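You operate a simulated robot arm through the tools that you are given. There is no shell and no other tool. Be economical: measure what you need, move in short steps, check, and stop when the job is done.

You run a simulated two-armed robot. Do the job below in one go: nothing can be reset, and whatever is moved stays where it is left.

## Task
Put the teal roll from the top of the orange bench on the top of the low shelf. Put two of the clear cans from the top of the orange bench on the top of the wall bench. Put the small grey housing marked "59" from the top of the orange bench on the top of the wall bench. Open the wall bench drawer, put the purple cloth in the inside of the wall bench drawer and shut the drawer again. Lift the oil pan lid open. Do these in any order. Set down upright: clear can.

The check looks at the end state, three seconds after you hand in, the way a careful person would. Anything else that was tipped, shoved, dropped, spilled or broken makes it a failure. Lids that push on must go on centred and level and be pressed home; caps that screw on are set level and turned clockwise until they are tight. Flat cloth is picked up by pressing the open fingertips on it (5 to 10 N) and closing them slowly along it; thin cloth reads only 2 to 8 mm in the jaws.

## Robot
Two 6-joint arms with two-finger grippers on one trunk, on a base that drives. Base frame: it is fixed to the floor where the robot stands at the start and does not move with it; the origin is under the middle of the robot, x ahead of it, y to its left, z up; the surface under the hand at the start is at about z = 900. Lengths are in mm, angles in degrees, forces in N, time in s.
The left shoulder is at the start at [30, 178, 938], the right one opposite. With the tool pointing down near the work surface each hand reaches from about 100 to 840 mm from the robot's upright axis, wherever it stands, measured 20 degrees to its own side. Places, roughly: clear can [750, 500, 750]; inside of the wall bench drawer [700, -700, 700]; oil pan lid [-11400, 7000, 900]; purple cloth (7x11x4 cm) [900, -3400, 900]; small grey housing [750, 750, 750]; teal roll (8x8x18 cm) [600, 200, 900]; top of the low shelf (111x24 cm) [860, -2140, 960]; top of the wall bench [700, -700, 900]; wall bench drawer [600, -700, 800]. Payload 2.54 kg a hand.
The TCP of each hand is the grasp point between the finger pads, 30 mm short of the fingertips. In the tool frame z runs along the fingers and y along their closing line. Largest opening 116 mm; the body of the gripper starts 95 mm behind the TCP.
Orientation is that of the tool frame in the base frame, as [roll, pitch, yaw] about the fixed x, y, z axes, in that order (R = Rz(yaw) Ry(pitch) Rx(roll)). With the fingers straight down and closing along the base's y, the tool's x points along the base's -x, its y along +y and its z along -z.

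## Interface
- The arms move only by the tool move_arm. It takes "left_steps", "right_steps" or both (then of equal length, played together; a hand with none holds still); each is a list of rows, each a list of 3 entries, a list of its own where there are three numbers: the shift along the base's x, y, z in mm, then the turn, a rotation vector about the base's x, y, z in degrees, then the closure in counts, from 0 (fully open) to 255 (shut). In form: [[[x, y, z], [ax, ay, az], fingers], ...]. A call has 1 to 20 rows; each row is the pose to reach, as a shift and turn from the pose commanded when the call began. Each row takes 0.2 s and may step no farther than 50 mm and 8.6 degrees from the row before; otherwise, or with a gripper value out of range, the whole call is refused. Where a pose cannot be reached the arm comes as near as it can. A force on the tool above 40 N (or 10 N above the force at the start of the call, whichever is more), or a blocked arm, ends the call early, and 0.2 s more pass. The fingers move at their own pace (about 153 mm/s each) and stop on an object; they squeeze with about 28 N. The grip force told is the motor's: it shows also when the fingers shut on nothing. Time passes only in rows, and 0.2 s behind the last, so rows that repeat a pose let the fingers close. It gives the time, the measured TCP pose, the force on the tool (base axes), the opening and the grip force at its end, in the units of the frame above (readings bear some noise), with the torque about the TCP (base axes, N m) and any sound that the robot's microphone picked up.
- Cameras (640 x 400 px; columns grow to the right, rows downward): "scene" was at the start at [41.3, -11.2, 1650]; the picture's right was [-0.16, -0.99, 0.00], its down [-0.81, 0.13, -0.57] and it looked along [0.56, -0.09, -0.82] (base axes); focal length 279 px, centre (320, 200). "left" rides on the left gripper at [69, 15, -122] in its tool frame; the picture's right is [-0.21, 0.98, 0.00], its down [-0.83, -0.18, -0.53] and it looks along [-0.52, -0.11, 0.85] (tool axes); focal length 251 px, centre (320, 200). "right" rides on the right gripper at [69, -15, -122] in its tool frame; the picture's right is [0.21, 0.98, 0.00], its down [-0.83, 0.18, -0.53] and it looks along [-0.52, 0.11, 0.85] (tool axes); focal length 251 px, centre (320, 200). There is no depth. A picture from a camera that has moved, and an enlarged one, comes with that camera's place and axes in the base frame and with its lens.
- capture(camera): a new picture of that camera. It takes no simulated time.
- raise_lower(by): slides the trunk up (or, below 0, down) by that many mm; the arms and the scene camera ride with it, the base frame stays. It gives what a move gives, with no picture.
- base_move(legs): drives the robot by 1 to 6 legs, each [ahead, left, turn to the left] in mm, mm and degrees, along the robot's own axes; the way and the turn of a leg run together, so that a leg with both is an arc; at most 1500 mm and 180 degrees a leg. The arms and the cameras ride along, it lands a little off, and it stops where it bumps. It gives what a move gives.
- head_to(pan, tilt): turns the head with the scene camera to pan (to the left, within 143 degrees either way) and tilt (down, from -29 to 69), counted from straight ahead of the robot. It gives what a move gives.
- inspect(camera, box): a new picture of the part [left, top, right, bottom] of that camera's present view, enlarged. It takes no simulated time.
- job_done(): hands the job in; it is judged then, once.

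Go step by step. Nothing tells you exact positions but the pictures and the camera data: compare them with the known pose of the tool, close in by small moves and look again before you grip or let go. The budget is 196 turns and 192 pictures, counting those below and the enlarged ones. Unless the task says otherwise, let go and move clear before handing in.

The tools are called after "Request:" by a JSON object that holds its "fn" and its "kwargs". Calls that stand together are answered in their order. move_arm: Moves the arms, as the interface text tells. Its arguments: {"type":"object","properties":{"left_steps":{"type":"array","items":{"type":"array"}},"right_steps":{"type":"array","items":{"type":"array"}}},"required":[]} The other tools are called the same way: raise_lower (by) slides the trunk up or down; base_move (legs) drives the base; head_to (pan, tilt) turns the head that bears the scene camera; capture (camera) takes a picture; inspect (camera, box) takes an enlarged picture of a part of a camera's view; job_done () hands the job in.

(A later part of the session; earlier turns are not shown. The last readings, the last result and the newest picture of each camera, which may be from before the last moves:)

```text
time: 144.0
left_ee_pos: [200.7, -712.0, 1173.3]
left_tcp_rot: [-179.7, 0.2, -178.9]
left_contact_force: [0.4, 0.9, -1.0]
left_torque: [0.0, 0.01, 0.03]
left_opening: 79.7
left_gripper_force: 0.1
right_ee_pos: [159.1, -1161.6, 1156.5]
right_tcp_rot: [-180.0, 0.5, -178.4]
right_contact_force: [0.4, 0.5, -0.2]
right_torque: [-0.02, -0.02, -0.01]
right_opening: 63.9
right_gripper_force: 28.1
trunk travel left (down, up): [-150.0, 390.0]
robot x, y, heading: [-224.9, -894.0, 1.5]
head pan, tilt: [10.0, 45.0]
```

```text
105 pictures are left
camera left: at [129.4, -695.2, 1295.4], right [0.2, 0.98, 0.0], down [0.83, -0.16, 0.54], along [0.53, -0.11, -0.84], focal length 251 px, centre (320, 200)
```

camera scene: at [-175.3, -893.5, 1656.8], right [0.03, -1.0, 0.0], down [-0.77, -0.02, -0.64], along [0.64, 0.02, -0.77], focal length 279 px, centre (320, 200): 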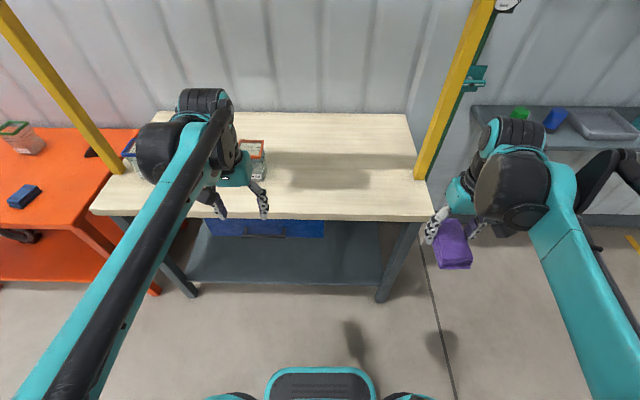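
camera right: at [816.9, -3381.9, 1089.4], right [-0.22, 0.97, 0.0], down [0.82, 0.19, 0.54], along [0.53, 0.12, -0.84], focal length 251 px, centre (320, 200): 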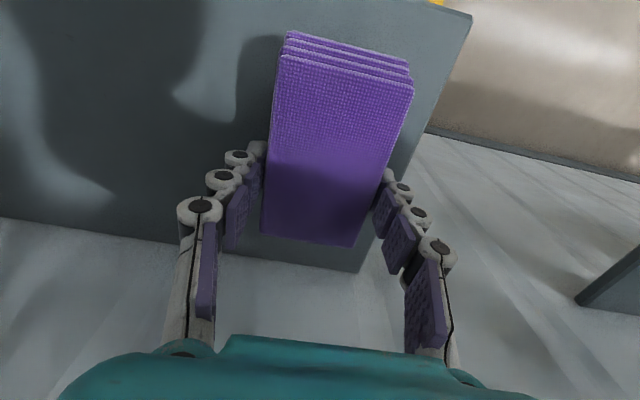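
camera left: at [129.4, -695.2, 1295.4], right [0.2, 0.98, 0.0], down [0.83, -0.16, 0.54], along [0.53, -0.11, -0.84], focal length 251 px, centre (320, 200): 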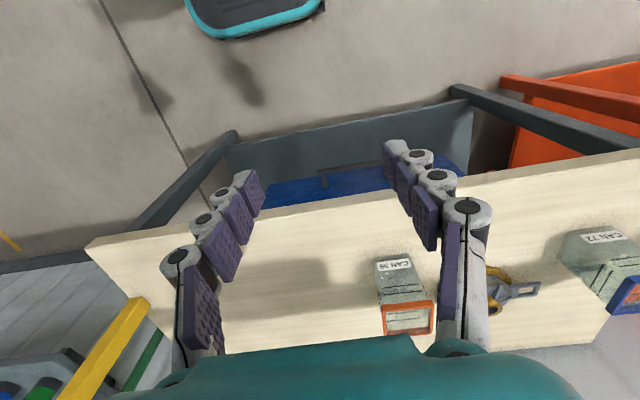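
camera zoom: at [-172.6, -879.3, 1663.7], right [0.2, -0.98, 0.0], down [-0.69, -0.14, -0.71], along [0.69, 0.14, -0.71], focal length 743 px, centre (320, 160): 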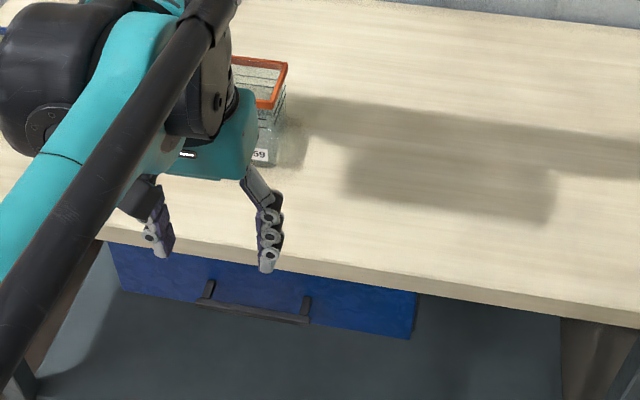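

Bottles are fine. The drawer's bar handle runs from y≈-584 to -749 at (x≈392, z≈753). I'll grip it with the left hand, fingers pointing forward and closing vertically. First I square the heading.

Request:
{"fn": "base_move", "kwargs": {"legs": [[0, 0, -1.7]]}}

Request:
{"fn": "move_arm", "kwargs": {"left_steps": [[[5, 3, -7], [4.619, -4.619, -4.619], 80], [[10, 6, -14], [9.238, -9.238, -9.238], 80], [[15, 9, -21], [13.857, -13.857, -13.857], 80], [[20, 12, -28], [18.476, -18.476, -18.476], 80], [[25, 15, -35], [23.095, -23.095, -23.095], 80], [[30, 18, -42], [27.714, -27.714, -27.714], 80], [[35, 21, -49], [32.333, -32.333, -32.333], 80], [[40, 24, -56], [36.952, -36.952, -36.952], 80], [[45, 27, -63], [41.571, -41.571, -41.571], 80], [[50, 30, -70], [46.19, -46.19, -46.19], 80], [[55, 33, -77], [50.809, -50.809, -50.809], 80], [[60, 36, -84], [55.428, -55.428, -55.428], 80], [[65, 39, -91], [60.047, -60.047, -60.047], 80], [[70, 42, -98], [64.666, -64.666, -64.666], 80], [[75, 45, -105], [69.282, -69.282, -69.282], 80], [[75, 45, -105], [69.282, -69.282, -69.282], 80]]}}

Request:
{"fn": "capture", "kwargs": {"camera": "scene"}}

Request:
{"fn": "capture", "kwargs": {"camera": "left"}}

```text
time: 144.8
left_ee_pos: [205.3, -724.6, 1174.1]
left_tcp_rot: [-179.7, 0.2, 179.3]
left_contact_force: [-0.5, 0.4, -0.6]
left_torque: [0.02, -0.03, 0.0]
left_opening: 79.5
left_gripper_force: 0.1
right_ee_pos: [151.7, -1173.0, 1156.6]
right_tcp_rot: [-180.0, 0.6, 179.8]
right_contact_force: [0.6, 0.3, -0.7]
right_torque: [-0.02, -0.03, -0.01]
right_opening: 64.0
right_gripper_force: 27.4
trunk travel left (down, up): [-150.0, 390.0]
robot x, y, heading: [-222.1, -892.2, -0.0]
head pan, tilt: [10.0, 45.0]
```

```text
time: 148.2
left_ee_pos: [287.2, -680.8, 1115.6]
left_tcp_rot: [93.8, 0.9, 90.8]
left_contact_force: [-0.1, 0.8, 0.2]
left_torque: [-0.03, 0.02, 0.0]
left_opening: 79.7
left_gripper_force: 0.1
left hand out of reach, approached as far as the arm can: row 13, 14, 15, 16
right_ee_pos: [150.9, -1172.5, 1157.1]
right_tcp_rot: [-180.0, 0.6, 180.0]
right_contact_force: [0.2, -0.1, -1.0]
right_torque: [-0.03, 0.02, -0.01]
right_opening: 64.1
right_gripper_force: 27.9
trunk travel left (down, up): [-150.0, 390.0]
robot x, y, heading: [-221.5, -894.2, -0.1]
head pan, tilt: [10.0, 45.0]
```

```text
104 pictures are left
camera scene: at [-172.3, -880.3, 1663.7], right [0.17, -0.99, 0.0], down [-0.7, -0.12, -0.71], along [0.7, 0.12, -0.71], focal length 279 px, centre (320, 200)
```

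scene: 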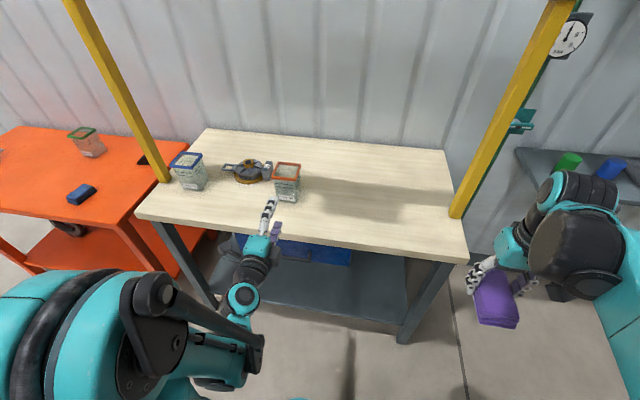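

```text
103 pictures are left
camera left: at [164.9, -610.0, 1138.4], right [0.07, -0.2, 0.98], down [-0.53, -0.83, -0.13], along [0.84, -0.51, -0.16], focal length 251 px, centre (320, 200)
```

left: 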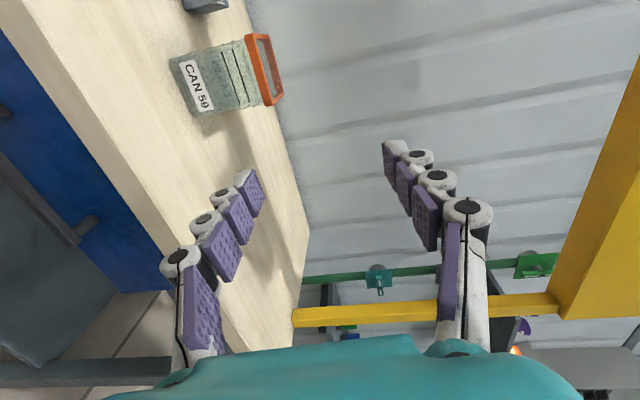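

The orientation works. I lower the trunk 150 mm so the arm reaches the handle height comfortably.

Request:
{"fn": "raise_lower", "kwargs": {"by": -150}}

Request:
{"fn": "base_move", "kwargs": {"legs": [[-100, 0, 0]]}}

Request:
{"fn": "capture", "kwargs": {"camera": "left"}}

Request:
{"fn": "capture", "kwargs": {"camera": "scene"}}

```text
time: 149.9
left_ee_pos: [287.3, -681.0, 965.4]
left_tcp_rot: [93.9, 1.0, 90.7]
left_contact_force: [0.5, -0.7, -0.6]
left_torque: [0.01, -0.01, 0.0]
left_opening: 79.5
left_gripper_force: 0.0
right_ee_pos: [152.2, -1172.8, 1007.3]
right_tcp_rot: [-180.0, 0.5, 179.9]
right_contact_force: [0.9, -0.1, -0.7]
right_torque: [0.01, -0.01, -0.02]
right_opening: 64.1
right_gripper_force: 27.9
trunk travel left (down, up): [0.0, 540.0]
robot x, y, heading: [-222.9, -895.5, -0.5]
head pan, tilt: [10.0, 45.0]
```

```text
time: 151.1
left_ee_pos: [186.5, -680.0, 967.1]
left_tcp_rot: [93.8, 1.0, 90.6]
left_contact_force: [-0.2, 0.0, 0.5]
left_torque: [0.01, 0.04, -0.02]
left_opening: 79.5
left_gripper_force: 0.1
right_ee_pos: [50.2, -1171.3, 1007.1]
right_tcp_rot: [179.9, 0.6, 179.9]
right_contact_force: [0.3, -0.4, -0.4]
right_torque: [0.01, -0.07, 0.0]
right_opening: 63.8
right_gripper_force: 27.9
trunk travel left (down, up): [0.0, 540.0]
robot x, y, heading: [-316.3, -898.6, -0.1]
head pan, tilt: [10.0, 45.0]
```

```text
102 pictures are left
camera left: at [64.5, -610.2, 988.8], right [0.07, -0.2, 0.98], down [-0.53, -0.83, -0.13], along [0.84, -0.51, -0.16], focal length 251 px, centre (320, 200)
```

left: 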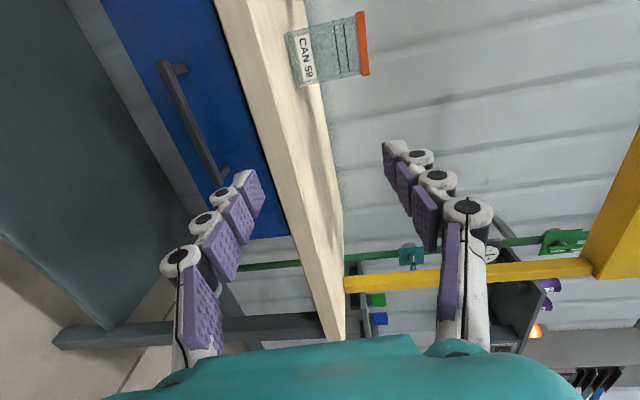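

```text
101 pictures are left
camera scene: at [-273.4, -880.4, 1513.8], right [0.17, -0.99, 0.0], down [-0.7, -0.12, -0.71], along [0.7, 0.12, -0.71], focal length 279 px, centre (320, 200)
```

scene: 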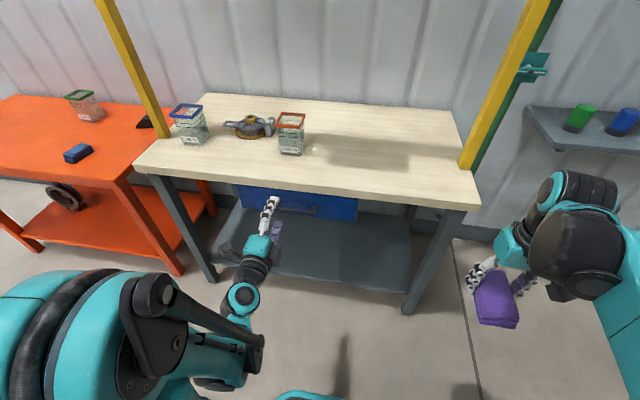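

Request:
{"fn": "inspect", "kwargs": {"camera": "scene", "box": [210, 160, 390, 270]}}

Request:
{"fn": "inspect", "kwargs": {"camera": "left", "box": [100, 20, 280, 220]}}

```text
3.56 times, centred on (300, 215) of scene
camera zoom: at [-273.4, -880.4, 1513.8], right [0.17, -0.99, 0.0], down [-0.7, -0.12, -0.71], along [0.7, 0.12, -0.71], focal length 991 px, centre (391, 147)
```

zoom: 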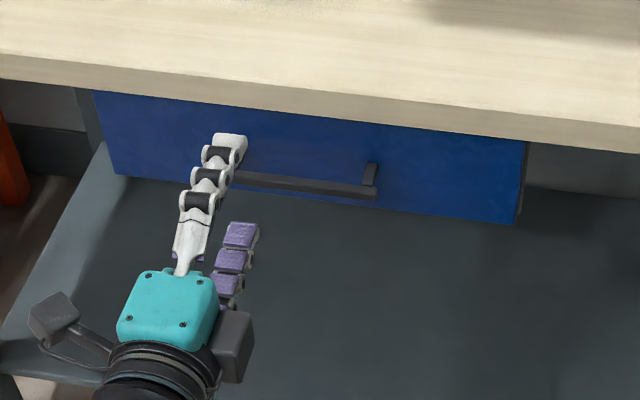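

```text
2.00 times, centred on (190, 120) of left
camera zoom: at [64.5, -610.2, 988.8], right [0.07, -0.2, 0.98], down [-0.53, -0.83, -0.13], along [0.84, -0.51, -0.16], focal length 503 px, centre (580, 360)
```

zoom: 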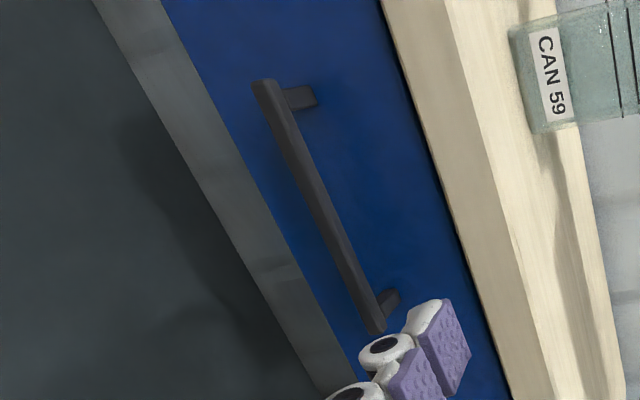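

Handle bar: x≈384, z≈781, y −592…−752. I lower the hand to z≈781 and approach to x≈320.

Request:
{"fn": "move_arm", "kwargs": {"left_steps": [[[0, 2, -40], [0, 0, 0], 80], [[0, 4, -80], [0, 0, 0], 80], [[0, 6, -120], [0, 0, 0], 80], [[0, 8, -160], [0, 0, 0], 80], [[0, 8, -186], [0, 0, 0], 80], [[40, 8, -186], [0, 0, 0], 80], [[80, 8, -186], [0, 0, 0], 80], [[130, 8, -186], [0, 0, 0], 80], [[130, 8, -186], [0, 0, 0], 80]]}}

Request:
{"fn": "capture", "kwargs": {"camera": "left"}}

Request:
{"fn": "inspect", "kwargs": {"camera": "scene", "box": [210, 160, 390, 270]}}

```text
time: 153.1
left_ee_pos: [386.7, -657.9, 854.7]
left_tcp_rot: [93.6, 1.0, 90.9]
left_contact_force: [-10.4, 3.7, 19.5]
left_torque: [0.19, -0.84, 0.22]
left_opening: 95.1
left_gripper_force: 10.1
left hand out of reach, approached as far as the arm can: row 1, 2, 3, 4, 5, 6, 7, 8, 9
right_ee_pos: [49.6, -1172.4, 1008.8]
right_tcp_rot: [-180.0, 0.6, 179.8]
right_contact_force: [-0.9, 0.1, 0.2]
right_torque: [-0.03, 0.0, -0.04]
right_opening: 63.9
right_gripper_force: 28.4
trunk travel left (down, up): [0.0, 540.0]
robot x, y, heading: [-320.6, -894.1, -0.2]
head pan, tilt: [10.0, 45.0]
```

```text
98 pictures are left
camera left: at [264.1, -587.3, 876.5], right [0.06, -0.2, 0.98], down [-0.53, -0.84, -0.13], along [0.84, -0.51, -0.16], focal length 251 px, centre (320, 200)
```

left: 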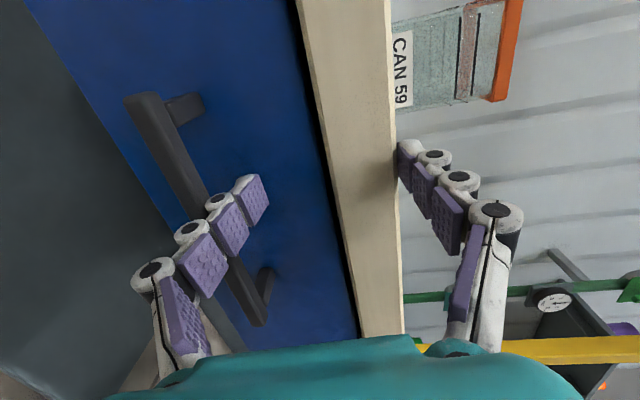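

```text
3.56 times, centred on (300, 215) of scene
camera zoom: at [-275.4, -880.6, 1514.1], right [0.17, -0.99, 0.0], down [-0.69, -0.12, -0.71], along [0.7, 0.12, -0.71], focal length 991 px, centre (391, 147)
```

zoom: 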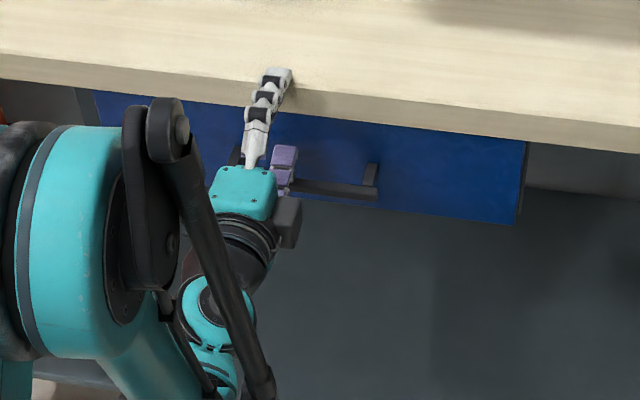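

The arm was reach-limited and ended with the upper finger over the bench edge. I back the base off straight away.

Request:
{"fn": "base_move", "kwargs": {"legs": [[-130, 0, 0]]}}

Request:
{"fn": "capture", "kwargs": {"camera": "scene"}}

```text
time: 153.8
left_ee_pos: [384.8, -656.3, 855.7]
left_tcp_rot: [93.5, 1.0, 91.1]
left_contact_force: [-3.3, -2.6, 18.3]
left_torque: [0.39, -0.43, 0.01]
left_opening: 92.4
left_gripper_force: 9.0
right_ee_pos: [46.7, -1174.4, 1006.5]
right_tcp_rot: [-180.0, 0.6, 179.9]
right_contact_force: [-0.3, -0.1, -0.5]
right_torque: [-0.01, 0.01, 0.0]
right_opening: 63.9
right_gripper_force: 28.1
trunk travel left (down, up): [0.0, 540.0]
robot x, y, heading: [-324.4, -893.7, -0.1]
head pan, tilt: [10.0, 45.0]
stopped in leg 1: the force on the tool passed its limit at 67 N (the readings are from after the stop); the commanded pose is now the measured one
```

```text
96 pictures are left
camera scene: at [-277.9, -881.5, 1513.8], right [0.17, -0.99, 0.0], down [-0.7, -0.12, -0.71], along [0.7, 0.12, -0.71], focal length 279 px, centre (320, 200)
```

scene: 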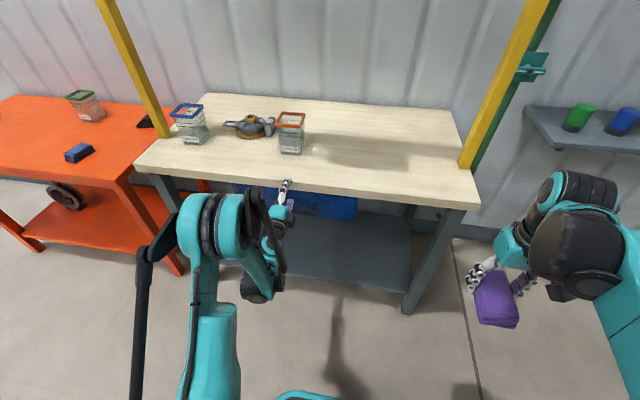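

I raise the hand slightly to relieve the pressing finger, then back off.

Request:
{"fn": "move_arm", "kwargs": {"left_steps": [[[0, 0, 5], [0, 0, 0], 60], [[0, 0, 12], [0, 0, 0], 60], [[0, 0, 15], [0, 0, 0], 60]]}}

Request:
{"fn": "capture", "kwargs": {"camera": "left"}}

```text
time: 154.6
left_ee_pos: [387.2, -656.6, 869.1]
left_tcp_rot: [93.6, 1.1, 91.0]
left_contact_force: [-0.9, -1.0, -0.8]
left_torque: [0.02, 0.01, 0.01]
left_opening: 88.6
left_gripper_force: 0.0
right_ee_pos: [48.4, -1172.8, 1007.4]
right_tcp_rot: [-180.0, 0.5, 179.9]
right_contact_force: [-0.3, 0.1, -0.1]
right_torque: [0.01, 0.01, 0.0]
right_opening: 63.9
right_gripper_force: 28.0
trunk travel left (down, up): [0.0, 540.0]
robot x, y, heading: [-323.2, -893.5, -0.1]
head pan, tilt: [10.0, 45.0]
```

```text
95 pictures are left
camera left: at [263.7, -587.1, 890.7], right [0.07, -0.2, 0.98], down [-0.53, -0.84, -0.13], along [0.85, -0.51, -0.16], focal length 251 px, centre (320, 200)
```

left: 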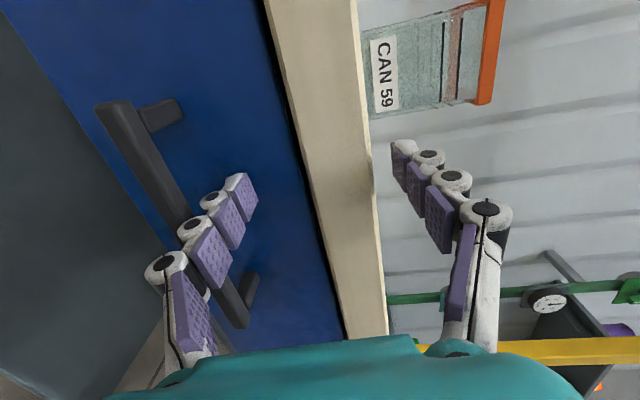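

Free of contact. Now back off with the base.

Request:
{"fn": "base_move", "kwargs": {"legs": [[-150, 0, 0]]}}

Request:
{"fn": "capture", "kwargs": {"camera": "scene"}}

```text
time: 156.0
left_ee_pos: [233.7, -655.5, 869.7]
left_tcp_rot: [93.6, 1.0, 91.0]
left_contact_force: [0.0, 0.2, -0.3]
left_torque: [0.05, 0.01, 0.01]
left_opening: 88.7
left_gripper_force: 0.0
right_ee_pos: [-104.5, -1172.4, 1007.1]
right_tcp_rot: [-180.0, 0.6, 179.9]
right_contact_force: [-0.4, 0.2, -1.1]
right_torque: [-0.02, -0.06, 0.01]
right_opening: 63.7
right_gripper_force: 28.1
trunk travel left (down, up): [0.0, 540.0]
robot x, y, heading: [-474.8, -898.2, -0.3]
head pan, tilt: [10.0, 45.0]
```

```text
94 pictures are left
camera scene: at [-428.4, -879.9, 1513.8], right [0.17, -0.99, 0.0], down [-0.7, -0.12, -0.71], along [0.7, 0.12, -0.71], focal length 279 px, centre (320, 200)
```

scene: 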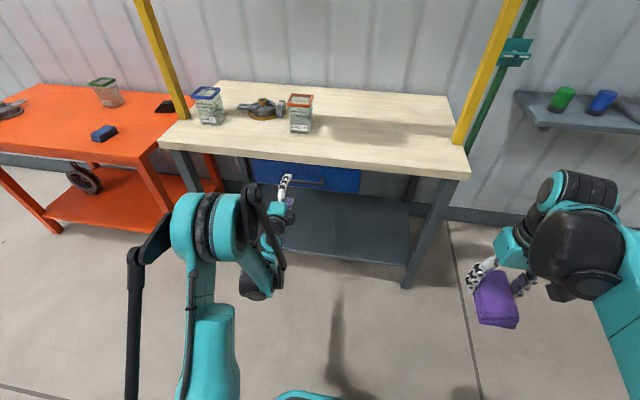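

All items intact. I pitch the fingers 30° downward, which eases the wrist, then lower to the handle height.

Request:
{"fn": "move_arm", "kwargs": {"left_steps": [[[0, -4, 0], [0, 7.5, 0], 80], [[0, -8, 0], [0, 15, 0], 80], [[0, -12, 0], [0, 22.5, 0], 80], [[0, -16, 0], [0, 30, 0], 80], [[0, -16, -20], [0, 30, 0], 80], [[0, -16, -40], [0, 30, 0], 80], [[0, -16, -60], [0, 30, 0], 80], [[0, -16, -80], [0, 30, 0], 80], [[0, -16, -80], [0, 30, 0], 80]]}}

```text
time: 158.0
left_ee_pos: [235.2, -670.3, 788.0]
left_tcp_rot: [123.6, 0.3, 91.4]
left_contact_force: [-0.1, 0.6, 1.0]
left_torque: [0.0, 0.01, -0.03]
left_opening: 79.6
left_gripper_force: 0.0
right_ee_pos: [-103.1, -1172.2, 1007.5]
right_tcp_rot: [179.9, 0.5, 179.9]
right_contact_force: [-0.5, -0.5, -0.1]
right_torque: [-0.02, -0.03, 0.01]
right_opening: 63.8
right_gripper_force: 27.8
trunk travel left (down, up): [0.0, 540.0]
robot x, y, heading: [-477.0, -892.1, -0.2]
head pan, tilt: [10.0, 45.0]
```

Reached exactly. Checking the handle relative to the fingers.

Request:
{"fn": "capture", "kwargs": {"camera": "left"}}

Request:
{"fn": "inspect", "kwargs": {"camera": "scene", "box": [220, 130, 400, 240]}}

```text
93 pictures are left
camera left: at [139.1, -601.7, 869.3], right [0.55, -0.2, 0.81], down [-0.52, -0.84, 0.15], along [0.65, -0.51, -0.56], focal length 251 px, centre (320, 200)
```

left: 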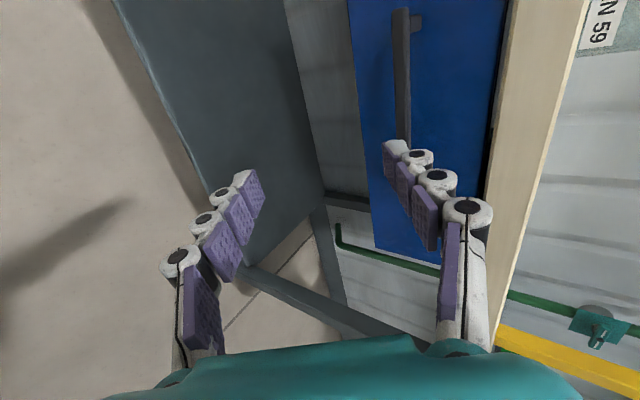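

```text
3.56 times, centred on (310, 185) of scene
camera zoom: at [-427.1, -879.9, 1513.7], right [0.17, -0.99, 0.0], down [-0.7, -0.12, -0.71], along [0.7, 0.12, -0.71], focal length 991 px, centre (356, 253)
```

zoom: 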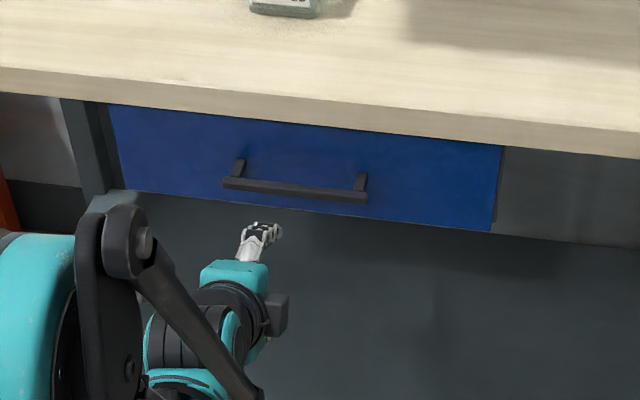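

The handle matches my estimate (384, −672, 781). I set the hand a bit back and up, drive the base 100 mm forward, then approach along the finger axis.

Request:
{"fn": "move_arm", "kwargs": {"left_steps": [[[-10, 0, 20], [0, 0, 0], 110], [[-20, 0, 40], [0, 0, 0], 132], [[-20, 0, 40], [0, 0, 0], 132]]}}

Request:
{"fn": "base_move", "kwargs": {"legs": [[100, 0, 0]]}}

Request:
{"fn": "capture", "kwargs": {"camera": "left"}}

Request:
{"fn": "inspect", "kwargs": {"camera": "scene", "box": [200, 150, 380, 260]}}

```text
time: 158.8
left_ee_pos: [214.6, -670.8, 829.8]
left_tcp_rot: [123.6, 0.3, 91.4]
left_contact_force: [0.2, -0.3, 0.3]
left_torque: [-0.02, -0.01, 0.02]
left_opening: 55.9
left_gripper_force: 0.0
right_ee_pos: [-103.4, -1171.9, 1006.2]
right_tcp_rot: [179.9, 0.5, 179.9]
right_contact_force: [0.0, 0.3, -0.3]
right_torque: [0.0, 0.0, 0.02]
right_opening: 63.9
right_gripper_force: 28.2
trunk travel left (down, up): [0.0, 540.0]
robot x, y, heading: [-477.8, -891.7, -0.2]
head pan, tilt: [10.0, 45.0]
```

```text
time: 159.9
left_ee_pos: [316.5, -672.7, 828.6]
left_tcp_rot: [123.7, 0.3, 91.3]
left_contact_force: [-0.1, -0.1, 0.4]
left_torque: [0.01, -0.01, 0.01]
left_opening: 55.7
left_gripper_force: 0.1
right_ee_pos: [-2.7, -1174.1, 1006.7]
right_tcp_rot: [-179.9, 0.4, 179.8]
right_contact_force: [1.0, -0.9, -1.8]
right_torque: [-0.01, 0.06, 0.0]
right_opening: 63.6
right_gripper_force: 28.1
trunk travel left (down, up): [0.0, 540.0]
robot x, y, heading: [-376.7, -893.8, -0.1]
head pan, tilt: [10.0, 45.0]
```

```text
91 pictures are left
camera left: at [221.0, -603.4, 909.1], right [0.55, -0.2, 0.81], down [-0.53, -0.84, 0.15], along [0.65, -0.51, -0.56], focal length 251 px, centre (320, 200)
```

left: 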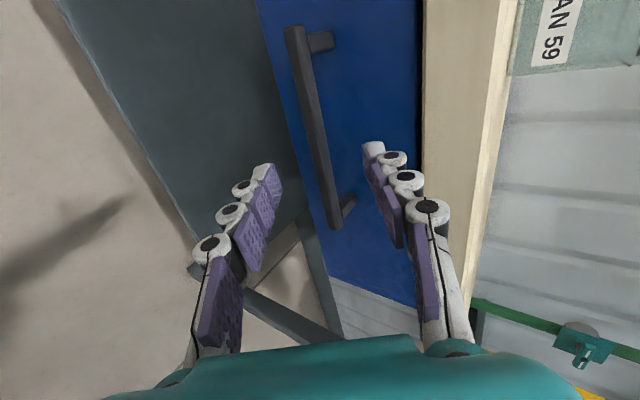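

```text
3.56 times, centred on (290, 205) of scene
camera zoom: at [-325.4, -880.3, 1513.6], right [0.17, -0.99, 0.0], down [-0.7, -0.12, -0.71], along [0.7, 0.12, -0.71], focal length 991 px, centre (427, 182)
```

zoom: 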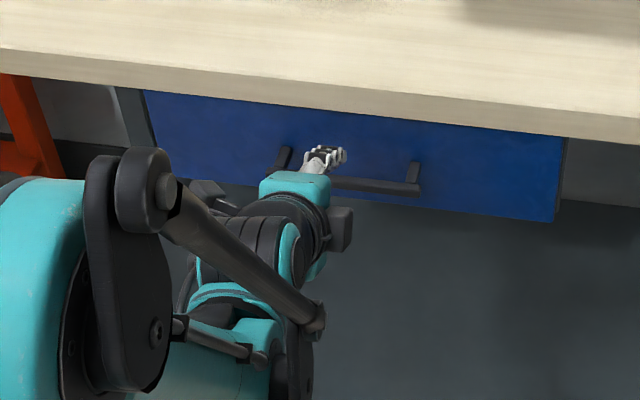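

The bar lies between the open fingers. Advance along the axis and close.

Request:
{"fn": "move_arm", "kwargs": {"left_steps": [[[15, 0, -10], [0, 0, 0], 132], [[30, 0, -20], [0, 0, 0], 132], [[42, 0, -29], [0, 0, 0], 132], [[51, 0, -36], [0, 0, 0], 132], [[51, 0, -36], [0, 0, 0], 132]]}}

Request:
{"fn": "capture", "kwargs": {"camera": "left"}}

```text
time: 161.1
left_ee_pos: [365.7, -671.9, 794.1]
left_tcp_rot: [123.6, 0.3, 91.3]
left_contact_force: [0.2, -0.7, 0.0]
left_torque: [0.02, 0.02, -0.02]
left_opening: 55.9
left_gripper_force: 0.0
right_ee_pos: [-3.4, -1174.0, 1006.9]
right_tcp_rot: [-179.9, 0.5, 179.7]
right_contact_force: [0.2, -0.3, -1.1]
right_torque: [0.01, 0.0, 0.0]
right_opening: 63.9
right_gripper_force: 27.5
trunk travel left (down, up): [0.0, 540.0]
robot x, y, heading: [-376.3, -893.4, 0.0]
head pan, tilt: [10.0, 45.0]
```

```text
89 pictures are left
camera left: at [270.7, -603.4, 874.0], right [0.55, -0.2, 0.81], down [-0.53, -0.84, 0.15], along [0.65, -0.51, -0.56], focal length 251 px, centre (320, 200)
```

left: 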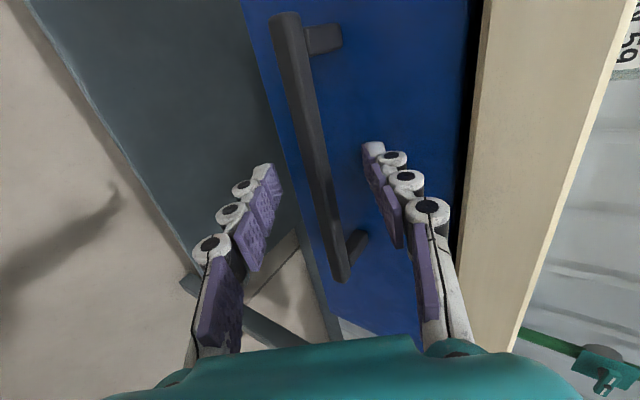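

Request:
{"fn": "move_arm", "kwargs": {"left_steps": [[[0, 0, 0], [0, 0, 0], 160], [[0, 0, 0], [0, 0, 0], 190], [[0, 0, 0], [0, 0, 0], 215], [[0, 0, 0], [0, 0, 0], 235], [[0, 0, 0], [0, 0, 0], 250], [[0, 0, 0], [0, 0, 0], 250]]}}

Request:
{"fn": "capture", "kwargs": {"camera": "left"}}

```text
time: 162.5
left_ee_pos: [366.4, -672.3, 793.6]
left_tcp_rot: [123.5, 0.3, 91.3]
left_contact_force: [-0.1, 0.0, 3.8]
left_torque: [0.88, -0.17, -0.37]
left_opening: 15.1
left_gripper_force: 41.1
right_ee_pos: [-4.9, -1173.5, 1006.2]
right_tcp_rot: [179.9, 0.6, 179.8]
right_contact_force: [0.4, -0.2, -1.0]
right_torque: [0.01, -0.01, 0.04]
right_opening: 63.6
right_gripper_force: 27.8
trunk travel left (down, up): [0.0, 540.0]
robot x, y, heading: [-377.1, -895.9, -0.5]
head pan, tilt: [10.0, 45.0]
```

```text
88 pictures are left
camera left: at [270.5, -603.4, 874.4], right [0.55, -0.2, 0.81], down [-0.53, -0.84, 0.15], along [0.65, -0.51, -0.56], focal length 251 px, centre (320, 200)
```

left: 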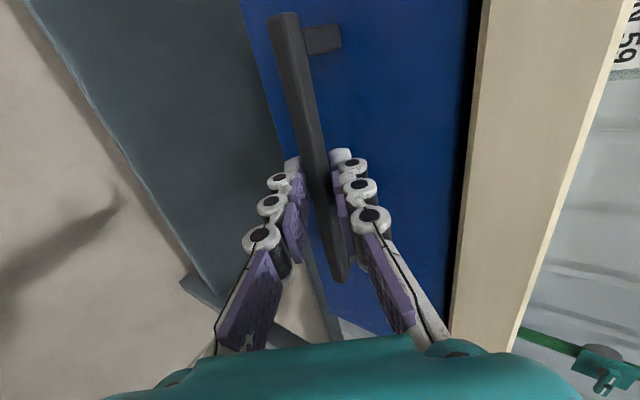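

Handle gripped. I pull the drawer by backing the base.

Request:
{"fn": "base_move", "kwargs": {"legs": [[-80, 0, 0]]}}

Request:
{"fn": "capture", "kwargs": {"camera": "scene"}}

```text
time: 163.6
left_ee_pos: [285.7, -672.5, 793.9]
left_tcp_rot: [123.6, 0.3, 91.2]
left_contact_force: [-1.1, -6.5, 2.4]
left_torque: [0.52, -0.04, -0.88]
left_opening: 15.2
left_gripper_force: 40.8
right_ee_pos: [-84.0, -1173.6, 1006.4]
right_tcp_rot: [-179.9, 0.6, 179.8]
right_contact_force: [0.2, -0.1, 0.0]
right_torque: [-0.02, -0.01, 0.01]
right_opening: 63.9
right_gripper_force: 28.1
trunk travel left (down, up): [0.0, 540.0]
robot x, y, heading: [-457.7, -891.8, -0.4]
head pan, tilt: [10.0, 45.0]
```

```text
87 pictures are left
camera scene: at [-407.5, -880.9, 1513.7], right [0.17, -0.99, 0.0], down [-0.7, -0.12, -0.71], along [0.7, 0.12, -0.71], focal length 279 px, centre (320, 200)
```

scene: 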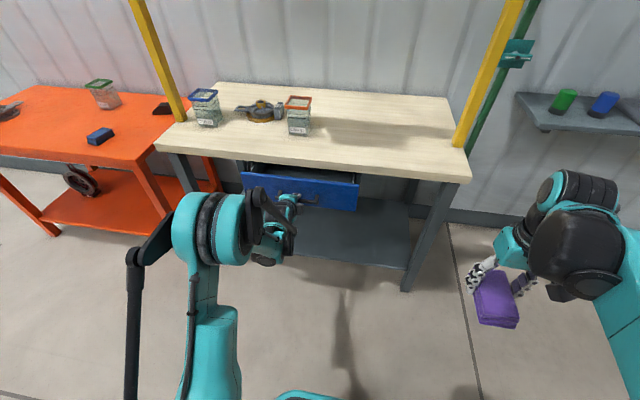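

The drawer is opening. I pull another 150 mm.

Request:
{"fn": "base_move", "kwargs": {"legs": [[-150, 0, 0]]}}

Request:
{"fn": "capture", "kwargs": {"camera": "scene"}}

```text
time: 164.9
left_ee_pos: [135.7, -673.5, 794.8]
left_tcp_rot: [123.7, 0.2, 91.3]
left_contact_force: [-1.1, -21.3, 1.2]
left_torque: [0.39, -0.06, -1.11]
left_opening: 14.8
left_gripper_force: 41.5
right_ee_pos: [-232.8, -1172.7, 1005.8]
right_tcp_rot: [179.9, 0.5, 180.0]
right_contact_force: [-0.3, 0.0, -0.1]
right_torque: [0.01, 0.02, 0.02]
right_opening: 63.9
right_gripper_force: 28.1
trunk travel left (down, up): [0.0, 540.0]
robot x, y, heading: [-604.4, -892.4, -0.2]
head pan, tilt: [10.0, 45.0]
```

```text
86 pictures are left
camera scene: at [-556.9, -882.1, 1513.7], right [0.17, -0.98, 0.0], down [-0.7, -0.12, -0.71], along [0.7, 0.12, -0.71], focal length 279 px, centre (320, 200)
```

scene: 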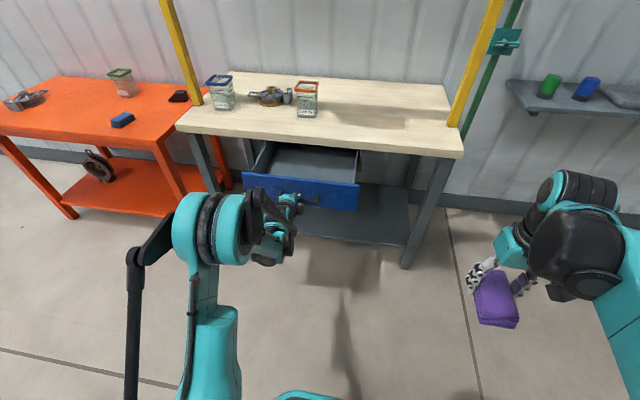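

Drawer open ~230 mm. I release the handle and back the left hand away.

Request:
{"fn": "move_arm", "kwargs": {"left_steps": [[[0, 0, 0], [0, 0, 0], 190], [[0, 0, 0], [0, 0, 0], 132], [[0, 0, 0], [0, 0, 0], 132], [[-20, 0, 13], [0, 0, 0], 132], [[-45, 0, 30], [0, 0, 0], 132], [[-75, 0, 55], [0, 0, 0], 132], [[-75, 0, 100], [0, 0, 0], 132], [[-75, 0, 145], [0, 0, 0], 132], [[-75, 20, 190], [0, 0, 0], 132], [[-75, 40, 230], [0, 0, 0], 132]]}}

Request:
{"fn": "capture", "kwargs": {"camera": "scene"}}

```text
time: 167.2
left_ee_pos: [60.7, -632.6, 1024.9]
left_tcp_rot: [123.7, 0.4, 91.3]
left_contact_force: [0.5, 0.3, 0.1]
left_torque: [0.01, 0.0, 0.01]
left_opening: 55.8
left_gripper_force: 0.1
right_ee_pos: [-233.1, -1171.5, 1006.2]
right_tcp_rot: [-180.0, 0.5, 179.8]
right_contact_force: [0.2, -0.7, -0.5]
right_torque: [-0.01, -0.01, 0.01]
right_opening: 63.7
right_gripper_force: 27.5
trunk travel left (down, up): [0.0, 540.0]
robot x, y, heading: [-609.8, -892.7, 0.0]
head pan, tilt: [10.0, 45.0]
```

```text
85 pictures are left
camera scene: at [-557.2, -879.7, 1513.7], right [0.17, -0.99, 0.0], down [-0.7, -0.12, -0.71], along [0.7, 0.12, -0.71], focal length 279 px, centre (320, 200)
```

scene: 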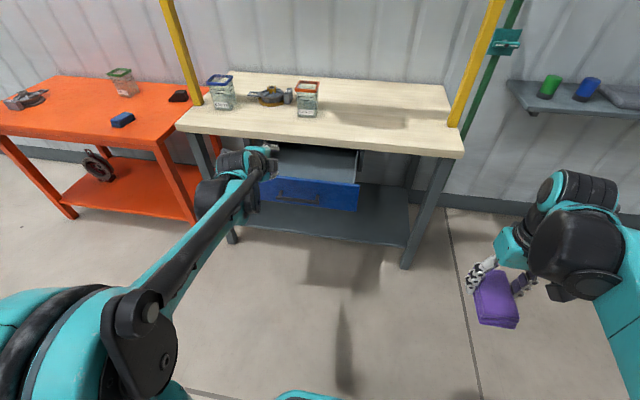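

Retract the left hand a bit, then reposition the robot so the right hand is before the drawer.

Request:
{"fn": "move_arm", "kwargs": {"left_steps": [[[-40, 0, 15], [0, 0, 0], 132], [[-80, 0, 30], [0, 0, 0], 132], [[-120, 0, 45], [0, 0, 0], 132], [[-120, 0, 45], [0, 0, 0], 132]]}}

Request:
{"fn": "base_move", "kwargs": {"legs": [[0, 255, 0], [290, 0, 0]]}}

Request:
{"fn": "head_to", "kwargs": {"pan": 0, "tilt": 60}}

Request:
{"fn": "capture", "kwargs": {"camera": "scene"}}

```text
time: 168.2
left_ee_pos: [-59.0, -632.3, 1068.2]
left_tcp_rot: [123.8, 0.3, 91.2]
left_contact_force: [0.5, 0.0, -0.7]
left_torque: [0.02, -0.02, 0.01]
left_opening: 55.8
left_gripper_force: 0.0
right_ee_pos: [-231.5, -1171.3, 1007.3]
right_tcp_rot: [179.9, 0.6, 179.8]
right_contact_force: [0.1, 0.3, -1.0]
right_torque: [-0.02, 0.02, 0.03]
right_opening: 63.8
right_gripper_force: 27.9
trunk travel left (down, up): [0.0, 540.0]
robot x, y, heading: [-607.3, -890.8, -0.0]
head pan, tilt: [10.0, 45.0]
```

```text
time: 171.6
left_ee_pos: [233.3, -373.3, 1068.3]
left_tcp_rot: [123.7, 0.4, 91.4]
left_contact_force: [-0.2, 0.0, -0.4]
left_torque: [-0.01, 0.0, -0.03]
left_opening: 55.9
left_gripper_force: 0.0
right_ee_pos: [62.1, -911.7, 1006.1]
right_tcp_rot: [179.9, 0.5, -180.0]
right_contact_force: [-0.2, -0.9, -0.9]
right_torque: [0.02, 0.03, 0.03]
right_opening: 64.0
right_gripper_force: 27.9
trunk travel left (down, up): [0.0, 540.0]
robot x, y, heading: [-311.2, -637.8, -0.1]
head pan, tilt: [10.0, 45.0]
```

```text
time: 172.4
left_ee_pos: [233.0, -371.8, 1069.4]
left_tcp_rot: [123.7, 0.4, 91.5]
left_contact_force: [-0.3, 0.4, -1.0]
left_torque: [-0.03, 0.0, 0.02]
left_opening: 55.8
left_gripper_force: 0.0
right_ee_pos: [61.8, -912.5, 1006.4]
right_tcp_rot: [-180.0, 0.5, 180.0]
right_contact_force: [0.0, 0.5, 0.2]
right_torque: [0.02, 0.0, -0.02]
right_opening: 63.5
right_gripper_force: 28.2
trunk travel left (down, up): [0.0, 540.0]
robot x, y, heading: [-315.9, -635.0, 0.1]
head pan, tilt: [0.0, 60.0]
```

```text
84 pictures are left
camera scene: at [-276.4, -634.8, 1494.2], right [0.0, -1.0, 0.0], down [-0.87, 0.0, -0.5], along [0.5, 0.0, -0.87], focal length 279 px, centre (320, 200)
```

scene: 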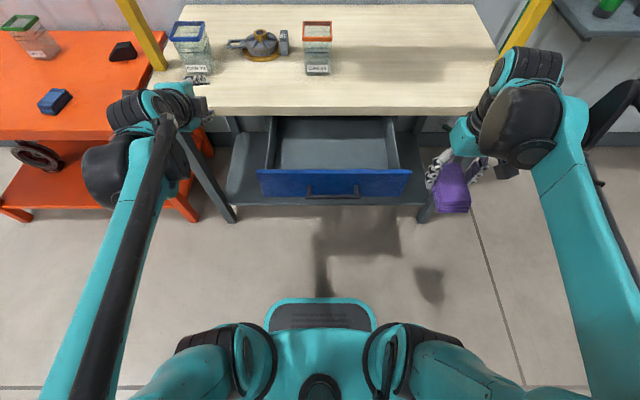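

The drawer is open and empty inside (x≈195–387, y≈-455…-890). I move the cloth over it to (285,-690).

Request:
{"fn": "move_arm", "kwargs": {"right_steps": [[[35, 32, 0], [0, 0, 0], 190], [[70, 64, 0], [0, 0, 0], 190], [[105, 96, 0], [0, 0, 0], 190], [[140, 128, 0], [0, 0, 0], 190], [[175, 160, 0], [0, 0, 0], 190], [[205, 192, 0], [0, 0, 0], 190], [[223, 222, 0], [0, 0, 0], 190], [[223, 222, -40], [0, 0, 0], 190], [[223, 222, -80], [0, 0, 0], 190], [[223, 222, -80], [0, 0, 0], 190]]}}

Request:
{"fn": "capture", "kwargs": {"camera": "scene"}}

Request:
{"fn": "capture", "kwargs": {"camera": "right"}}

```text
time: 174.6
left_ee_pos: [233.1, -372.2, 1068.5]
left_tcp_rot: [123.7, 0.4, 91.4]
left_contact_force: [0.0, 0.7, -0.8]
left_torque: [-0.01, 0.0, 0.01]
left_opening: 56.0
left_gripper_force: 0.0
right_ee_pos: [286.6, -689.1, 925.1]
right_tcp_rot: [-180.0, 0.5, 179.9]
right_contact_force: [0.5, -0.3, -0.2]
right_torque: [0.02, 0.02, 0.02]
right_opening: 64.0
right_gripper_force: 28.3
trunk travel left (down, up): [0.0, 540.0]
robot x, y, heading: [-309.7, -635.5, 0.1]
head pan, tilt: [0.0, 60.0]
```

```text
83 pictures are left
camera scene: at [-276.6, -634.7, 1494.2], right [0.0, -1.0, 0.0], down [-0.87, 0.0, -0.5], along [0.5, 0.0, -0.87], focal length 279 px, centre (320, 200)
```

scene: 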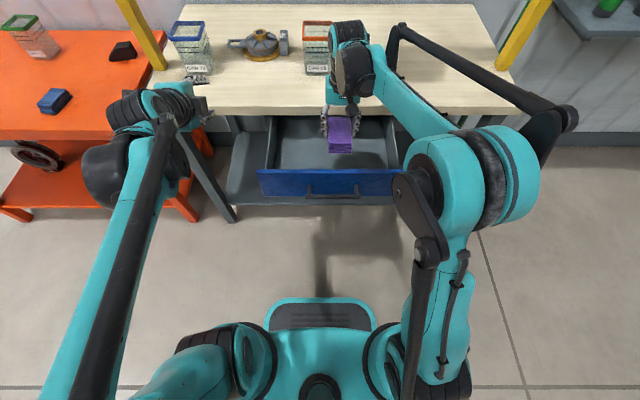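

```text
82 pictures are left
camera right: at [215.5, -702.8, 1046.9], right [-0.22, 0.98, 0.0], down [0.82, 0.18, 0.54], along [0.53, 0.12, -0.84], focal length 251 px, centre (320, 200)
```

right: 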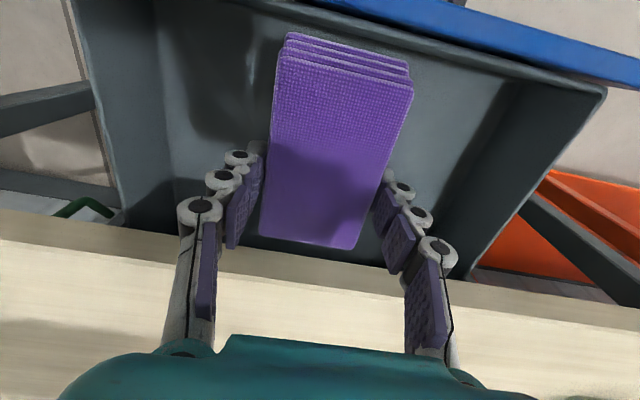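

Shift 15 mm back for clearance and lower into the drawer.

Request:
{"fn": "move_arm", "kwargs": {"right_steps": [[[-15, 0, -10], [0, 0, 0], 190], [[-15, 0, -40], [0, 0, 0], 190], [[-15, 0, -70], [0, 0, 0], 190], [[-15, 0, -95], [0, 0, 0], 190], [[-15, 0, -95], [0, 0, 0], 190]]}}

Request:
{"fn": "inspect", "kwargs": {"camera": "scene", "box": [240, 90, 420, 210]}}

Request:
{"fn": "capture", "kwargs": {"camera": "right"}}

```text
time: 175.8
left_ee_pos: [231.8, -372.6, 1069.4]
left_tcp_rot: [123.7, 0.4, 91.3]
left_contact_force: [0.6, -0.5, -0.1]
left_torque: [-0.01, -0.01, -0.01]
left_opening: 56.0
left_gripper_force: 0.1
right_ee_pos: [271.4, -691.9, 833.2]
right_tcp_rot: [179.9, 0.5, 180.0]
right_contact_force: [-0.6, -0.5, 0.1]
right_torque: [0.03, -0.02, 0.02]
right_opening: 64.1
right_gripper_force: 28.4
trunk travel left (down, up): [0.0, 540.0]
robot x, y, heading: [-311.1, -635.8, 0.3]
head pan, tilt: [0.0, 60.0]
```

```text
3.33 times, centred on (330, 150) of scene
camera zoom: at [-276.9, -634.7, 1494.2], right [0.0, -1.0, 0.0], down [-0.87, 0.0, -0.5], along [0.5, 0.0, -0.87], focal length 929 px, centre (287, 367)
```

zoom: 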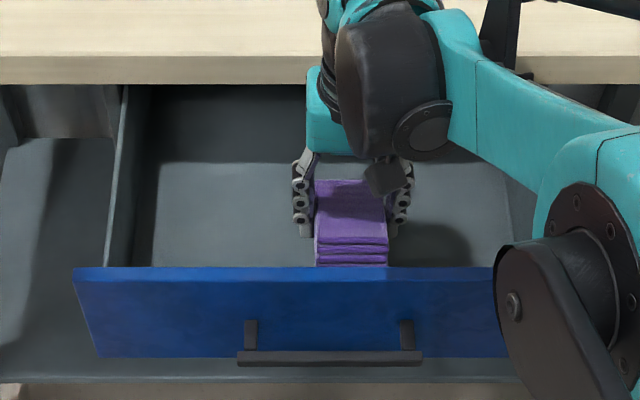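

```text
80 pictures are left
camera right: at [201.7, -705.8, 953.4], right [-0.22, 0.98, 0.0], down [0.82, 0.18, 0.54], along [0.53, 0.12, -0.84], focal length 251 px, centre (320, 200)
```

right: 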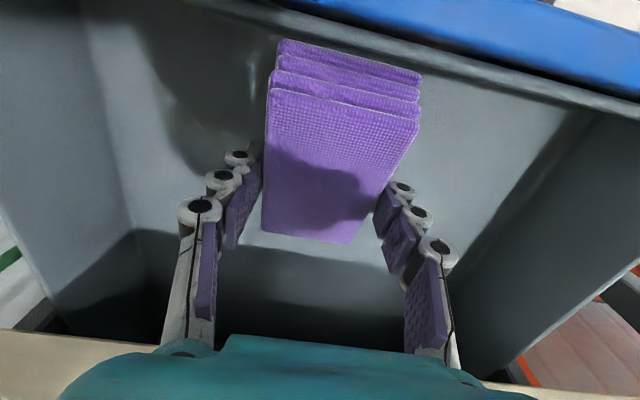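

Request:
{"fn": "move_arm", "kwargs": {"right_steps": [[[5, 0, -5], [0, 0, 0], 190], [[5, 0, -10], [0, 0, 0], 190], [[5, 0, -15], [0, 0, 0], 190], [[5, 0, -20], [0, 0, 0], 190], [[5, 0, -20], [0, 0, 0], 190]]}}

Request:
{"fn": "capture", "kwargs": {"camera": "right"}}

```text
time: 177.0
left_ee_pos: [232.3, -374.1, 1068.4]
left_tcp_rot: [123.8, 0.4, 91.4]
left_contact_force: [0.1, -0.5, 0.7]
left_torque: [-0.02, 0.01, 0.03]
left_opening: 56.0
left_gripper_force: 0.1
right_ee_pos: [275.0, -691.1, 811.2]
right_tcp_rot: [-179.9, 0.5, -179.9]
right_contact_force: [0.0, 0.8, -0.8]
right_torque: [-0.02, -0.04, -0.02]
right_opening: 64.2
right_gripper_force: 28.1
trunk travel left (down, up): [0.0, 540.0]
robot x, y, heading: [-316.3, -639.2, 0.1]
head pan, tilt: [0.0, 60.0]
```

```text
79 pictures are left
camera right: at [205.6, -703.8, 932.7], right [-0.22, 0.98, 0.0], down [0.82, 0.18, 0.54], along [0.53, 0.12, -0.84], focal length 251 px, centre (320, 200)
```

right: 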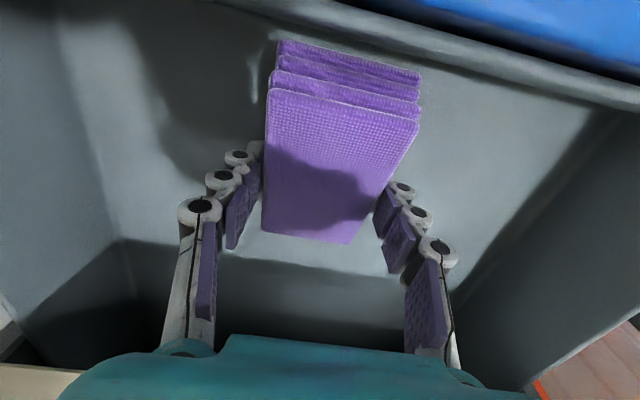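

Request:
{"fn": "move_arm", "kwargs": {"right_steps": [[[4, 0, -4], [0, 0, 0], 190], [[4, 0, -8], [0, 0, 0], 190], [[4, 0, -12], [0, 0, 0], 190], [[4, 0, -12], [0, 0, 0], 190]]}}

```text
time: 178.0
left_ee_pos: [233.2, -373.3, 1068.7]
left_tcp_rot: [123.7, 0.4, 91.5]
left_contact_force: [0.1, -0.8, 0.3]
left_torque: [0.0, 0.03, 0.0]
left_opening: 55.7
left_gripper_force: 0.1
right_ee_pos: [278.7, -690.2, 799.2]
right_tcp_rot: [179.9, 0.5, -179.9]
right_contact_force: [-0.1, 0.0, -0.8]
right_torque: [0.01, 0.0, 0.03]
right_opening: 63.6
right_gripper_force: 27.8
trunk travel left (down, up): [0.0, 540.0]
robot x, y, heading: [-313.4, -637.2, 0.1]
head pan, tilt: [0.0, 60.0]
```

Request:
{"fn": "move_arm", "kwargs": {"right_steps": [[[3, 0, -4], [0, 0, 0], 190], [[3, 0, -8], [0, 0, 0], 190], [[3, 0, -12], [0, 0, 0], 190], [[3, 0, -12], [0, 0, 0], 190]]}}

Request:
{"fn": "inspect", "kwargs": {"camera": "scene", "box": [240, 90, 420, 210]}}

```text
time: 179.0
left_ee_pos: [233.7, -372.1, 1067.8]
left_tcp_rot: [123.7, 0.3, 91.4]
left_contact_force: [-1.3, -0.7, 1.3]
left_torque: [0.0, -0.02, 0.0]
left_opening: 55.9
left_gripper_force: 0.0
right_ee_pos: [282.3, -691.4, 787.3]
right_tcp_rot: [179.9, 0.4, 180.0]
right_contact_force: [0.2, -0.8, -1.3]
right_torque: [0.06, 0.0, 0.0]
right_opening: 63.9
right_gripper_force: 27.9
trunk travel left (down, up): [0.0, 540.0]
robot x, y, heading: [-315.4, -637.9, 0.0]
head pan, tilt: [0.0, 60.0]
```

```text
3.33 times, centred on (330, 150) of scene
camera zoom: at [-276.5, -634.8, 1494.2], right [0.0, -1.0, 0.0], down [-0.87, 0.0, -0.5], along [0.5, 0.0, -0.87], focal length 929 px, centre (287, 367)
```

zoom: 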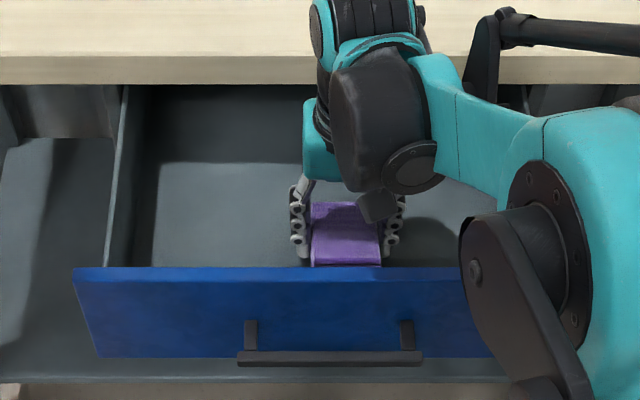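

Request:
{"fn": "move_arm", "kwargs": {"right_steps": [[[0, 0, -4], [0, 0, 0], 190], [[0, 0, -8], [0, 0, 0], 190], [[0, 0, -12], [0, 0, 0], 190], [[0, 0, -16], [0, 0, 0], 190], [[0, 0, -20], [0, 0, 0], 190], [[0, 0, -20], [0, 0, 0], 190]]}}

Request:
{"fn": "capture", "kwargs": {"camera": "right"}}

```text
time: 180.4
left_ee_pos: [230.9, -372.8, 1070.0]
left_tcp_rot: [123.7, 0.4, 91.3]
left_contact_force: [0.1, 0.6, -0.3]
left_torque: [-0.01, 0.02, -0.01]
left_opening: 56.0
left_gripper_force: 0.0
right_ee_pos: [279.9, -690.3, 769.5]
right_tcp_rot: [-180.0, 0.6, -180.0]
right_contact_force: [0.7, -2.2, 28.1]
right_torque: [-0.05, -0.26, -0.07]
right_opening: 63.8
right_gripper_force: 28.1
trunk travel left (down, up): [0.0, 540.0]
robot x, y, heading: [-312.7, -633.6, -0.0]
head pan, tilt: [0.0, 60.0]
```

```text
77 pictures are left
camera right: at [210.4, -703.8, 890.6], right [-0.22, 0.98, 0.0], down [0.82, 0.18, 0.54], along [0.53, 0.11, -0.84], focal length 251 px, centre (320, 200)
```

right: 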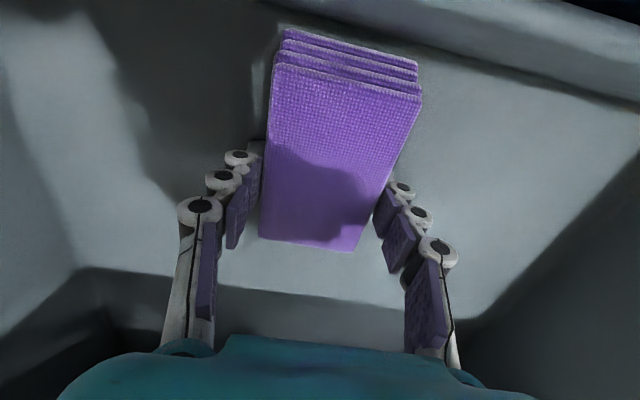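

On the drawer floor. Release, rise and pull back over the front.

Request:
{"fn": "move_arm", "kwargs": {"right_steps": [[[0, 0, 4], [0, 0, 0], 170], [[0, 0, 6], [0, 0, 0], 110], [[0, 0, 8], [0, 0, 0], 80], [[0, 0, 10], [0, 0, 0], 60], [[0, 0, 30], [0, 0, 0], 60], [[0, 0, 65], [0, 0, 0], 60], [[0, 0, 110], [0, 0, 0], 60], [[0, 0, 155], [0, 0, 0], 60], [[0, 0, 200], [0, 0, 0], 60], [[0, 0, 240], [0, 0, 0], 60], [[-35, -30, 250], [0, 0, 0], 60], [[-70, -60, 250], [0, 0, 0], 60], [[-105, -90, 250], [0, 0, 0], 60], [[-140, -120, 250], [0, 0, 0], 60], [[-160, -160, 250], [0, 0, 0], 60], [[-160, -200, 250], [0, 0, 0], 60]]}}

Request:
{"fn": "capture", "kwargs": {"camera": "scene"}}

```text
time: 183.8
left_ee_pos: [232.8, -372.8, 1068.6]
left_tcp_rot: [123.7, 0.4, 91.5]
left_contact_force: [-0.6, 0.3, -0.1]
left_torque: [0.04, 0.01, 0.0]
left_opening: 55.9
left_gripper_force: 0.1
right_ee_pos: [124.3, -892.1, 1016.1]
right_tcp_rot: [180.0, 0.5, -179.9]
right_contact_force: [0.1, 0.6, 0.4]
right_torque: [-0.01, 0.0, 0.0]
right_opening: 88.5
right_gripper_force: 0.0
trunk travel left (down, up): [0.0, 540.0]
robot x, y, heading: [-310.5, -634.2, -0.1]
head pan, tilt: [0.0, 60.0]
```

```text
76 pictures are left
camera scene: at [-276.2, -635.4, 1494.2], right [0.0, -1.0, 0.0], down [-0.87, 0.0, -0.5], along [0.5, 0.0, -0.87], focal length 279 px, centre (320, 200)
```

scene: 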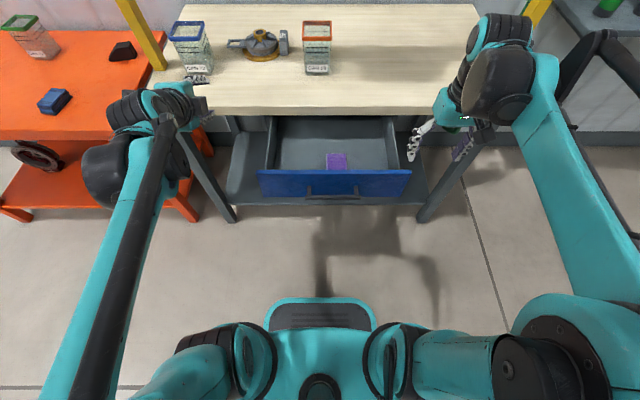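

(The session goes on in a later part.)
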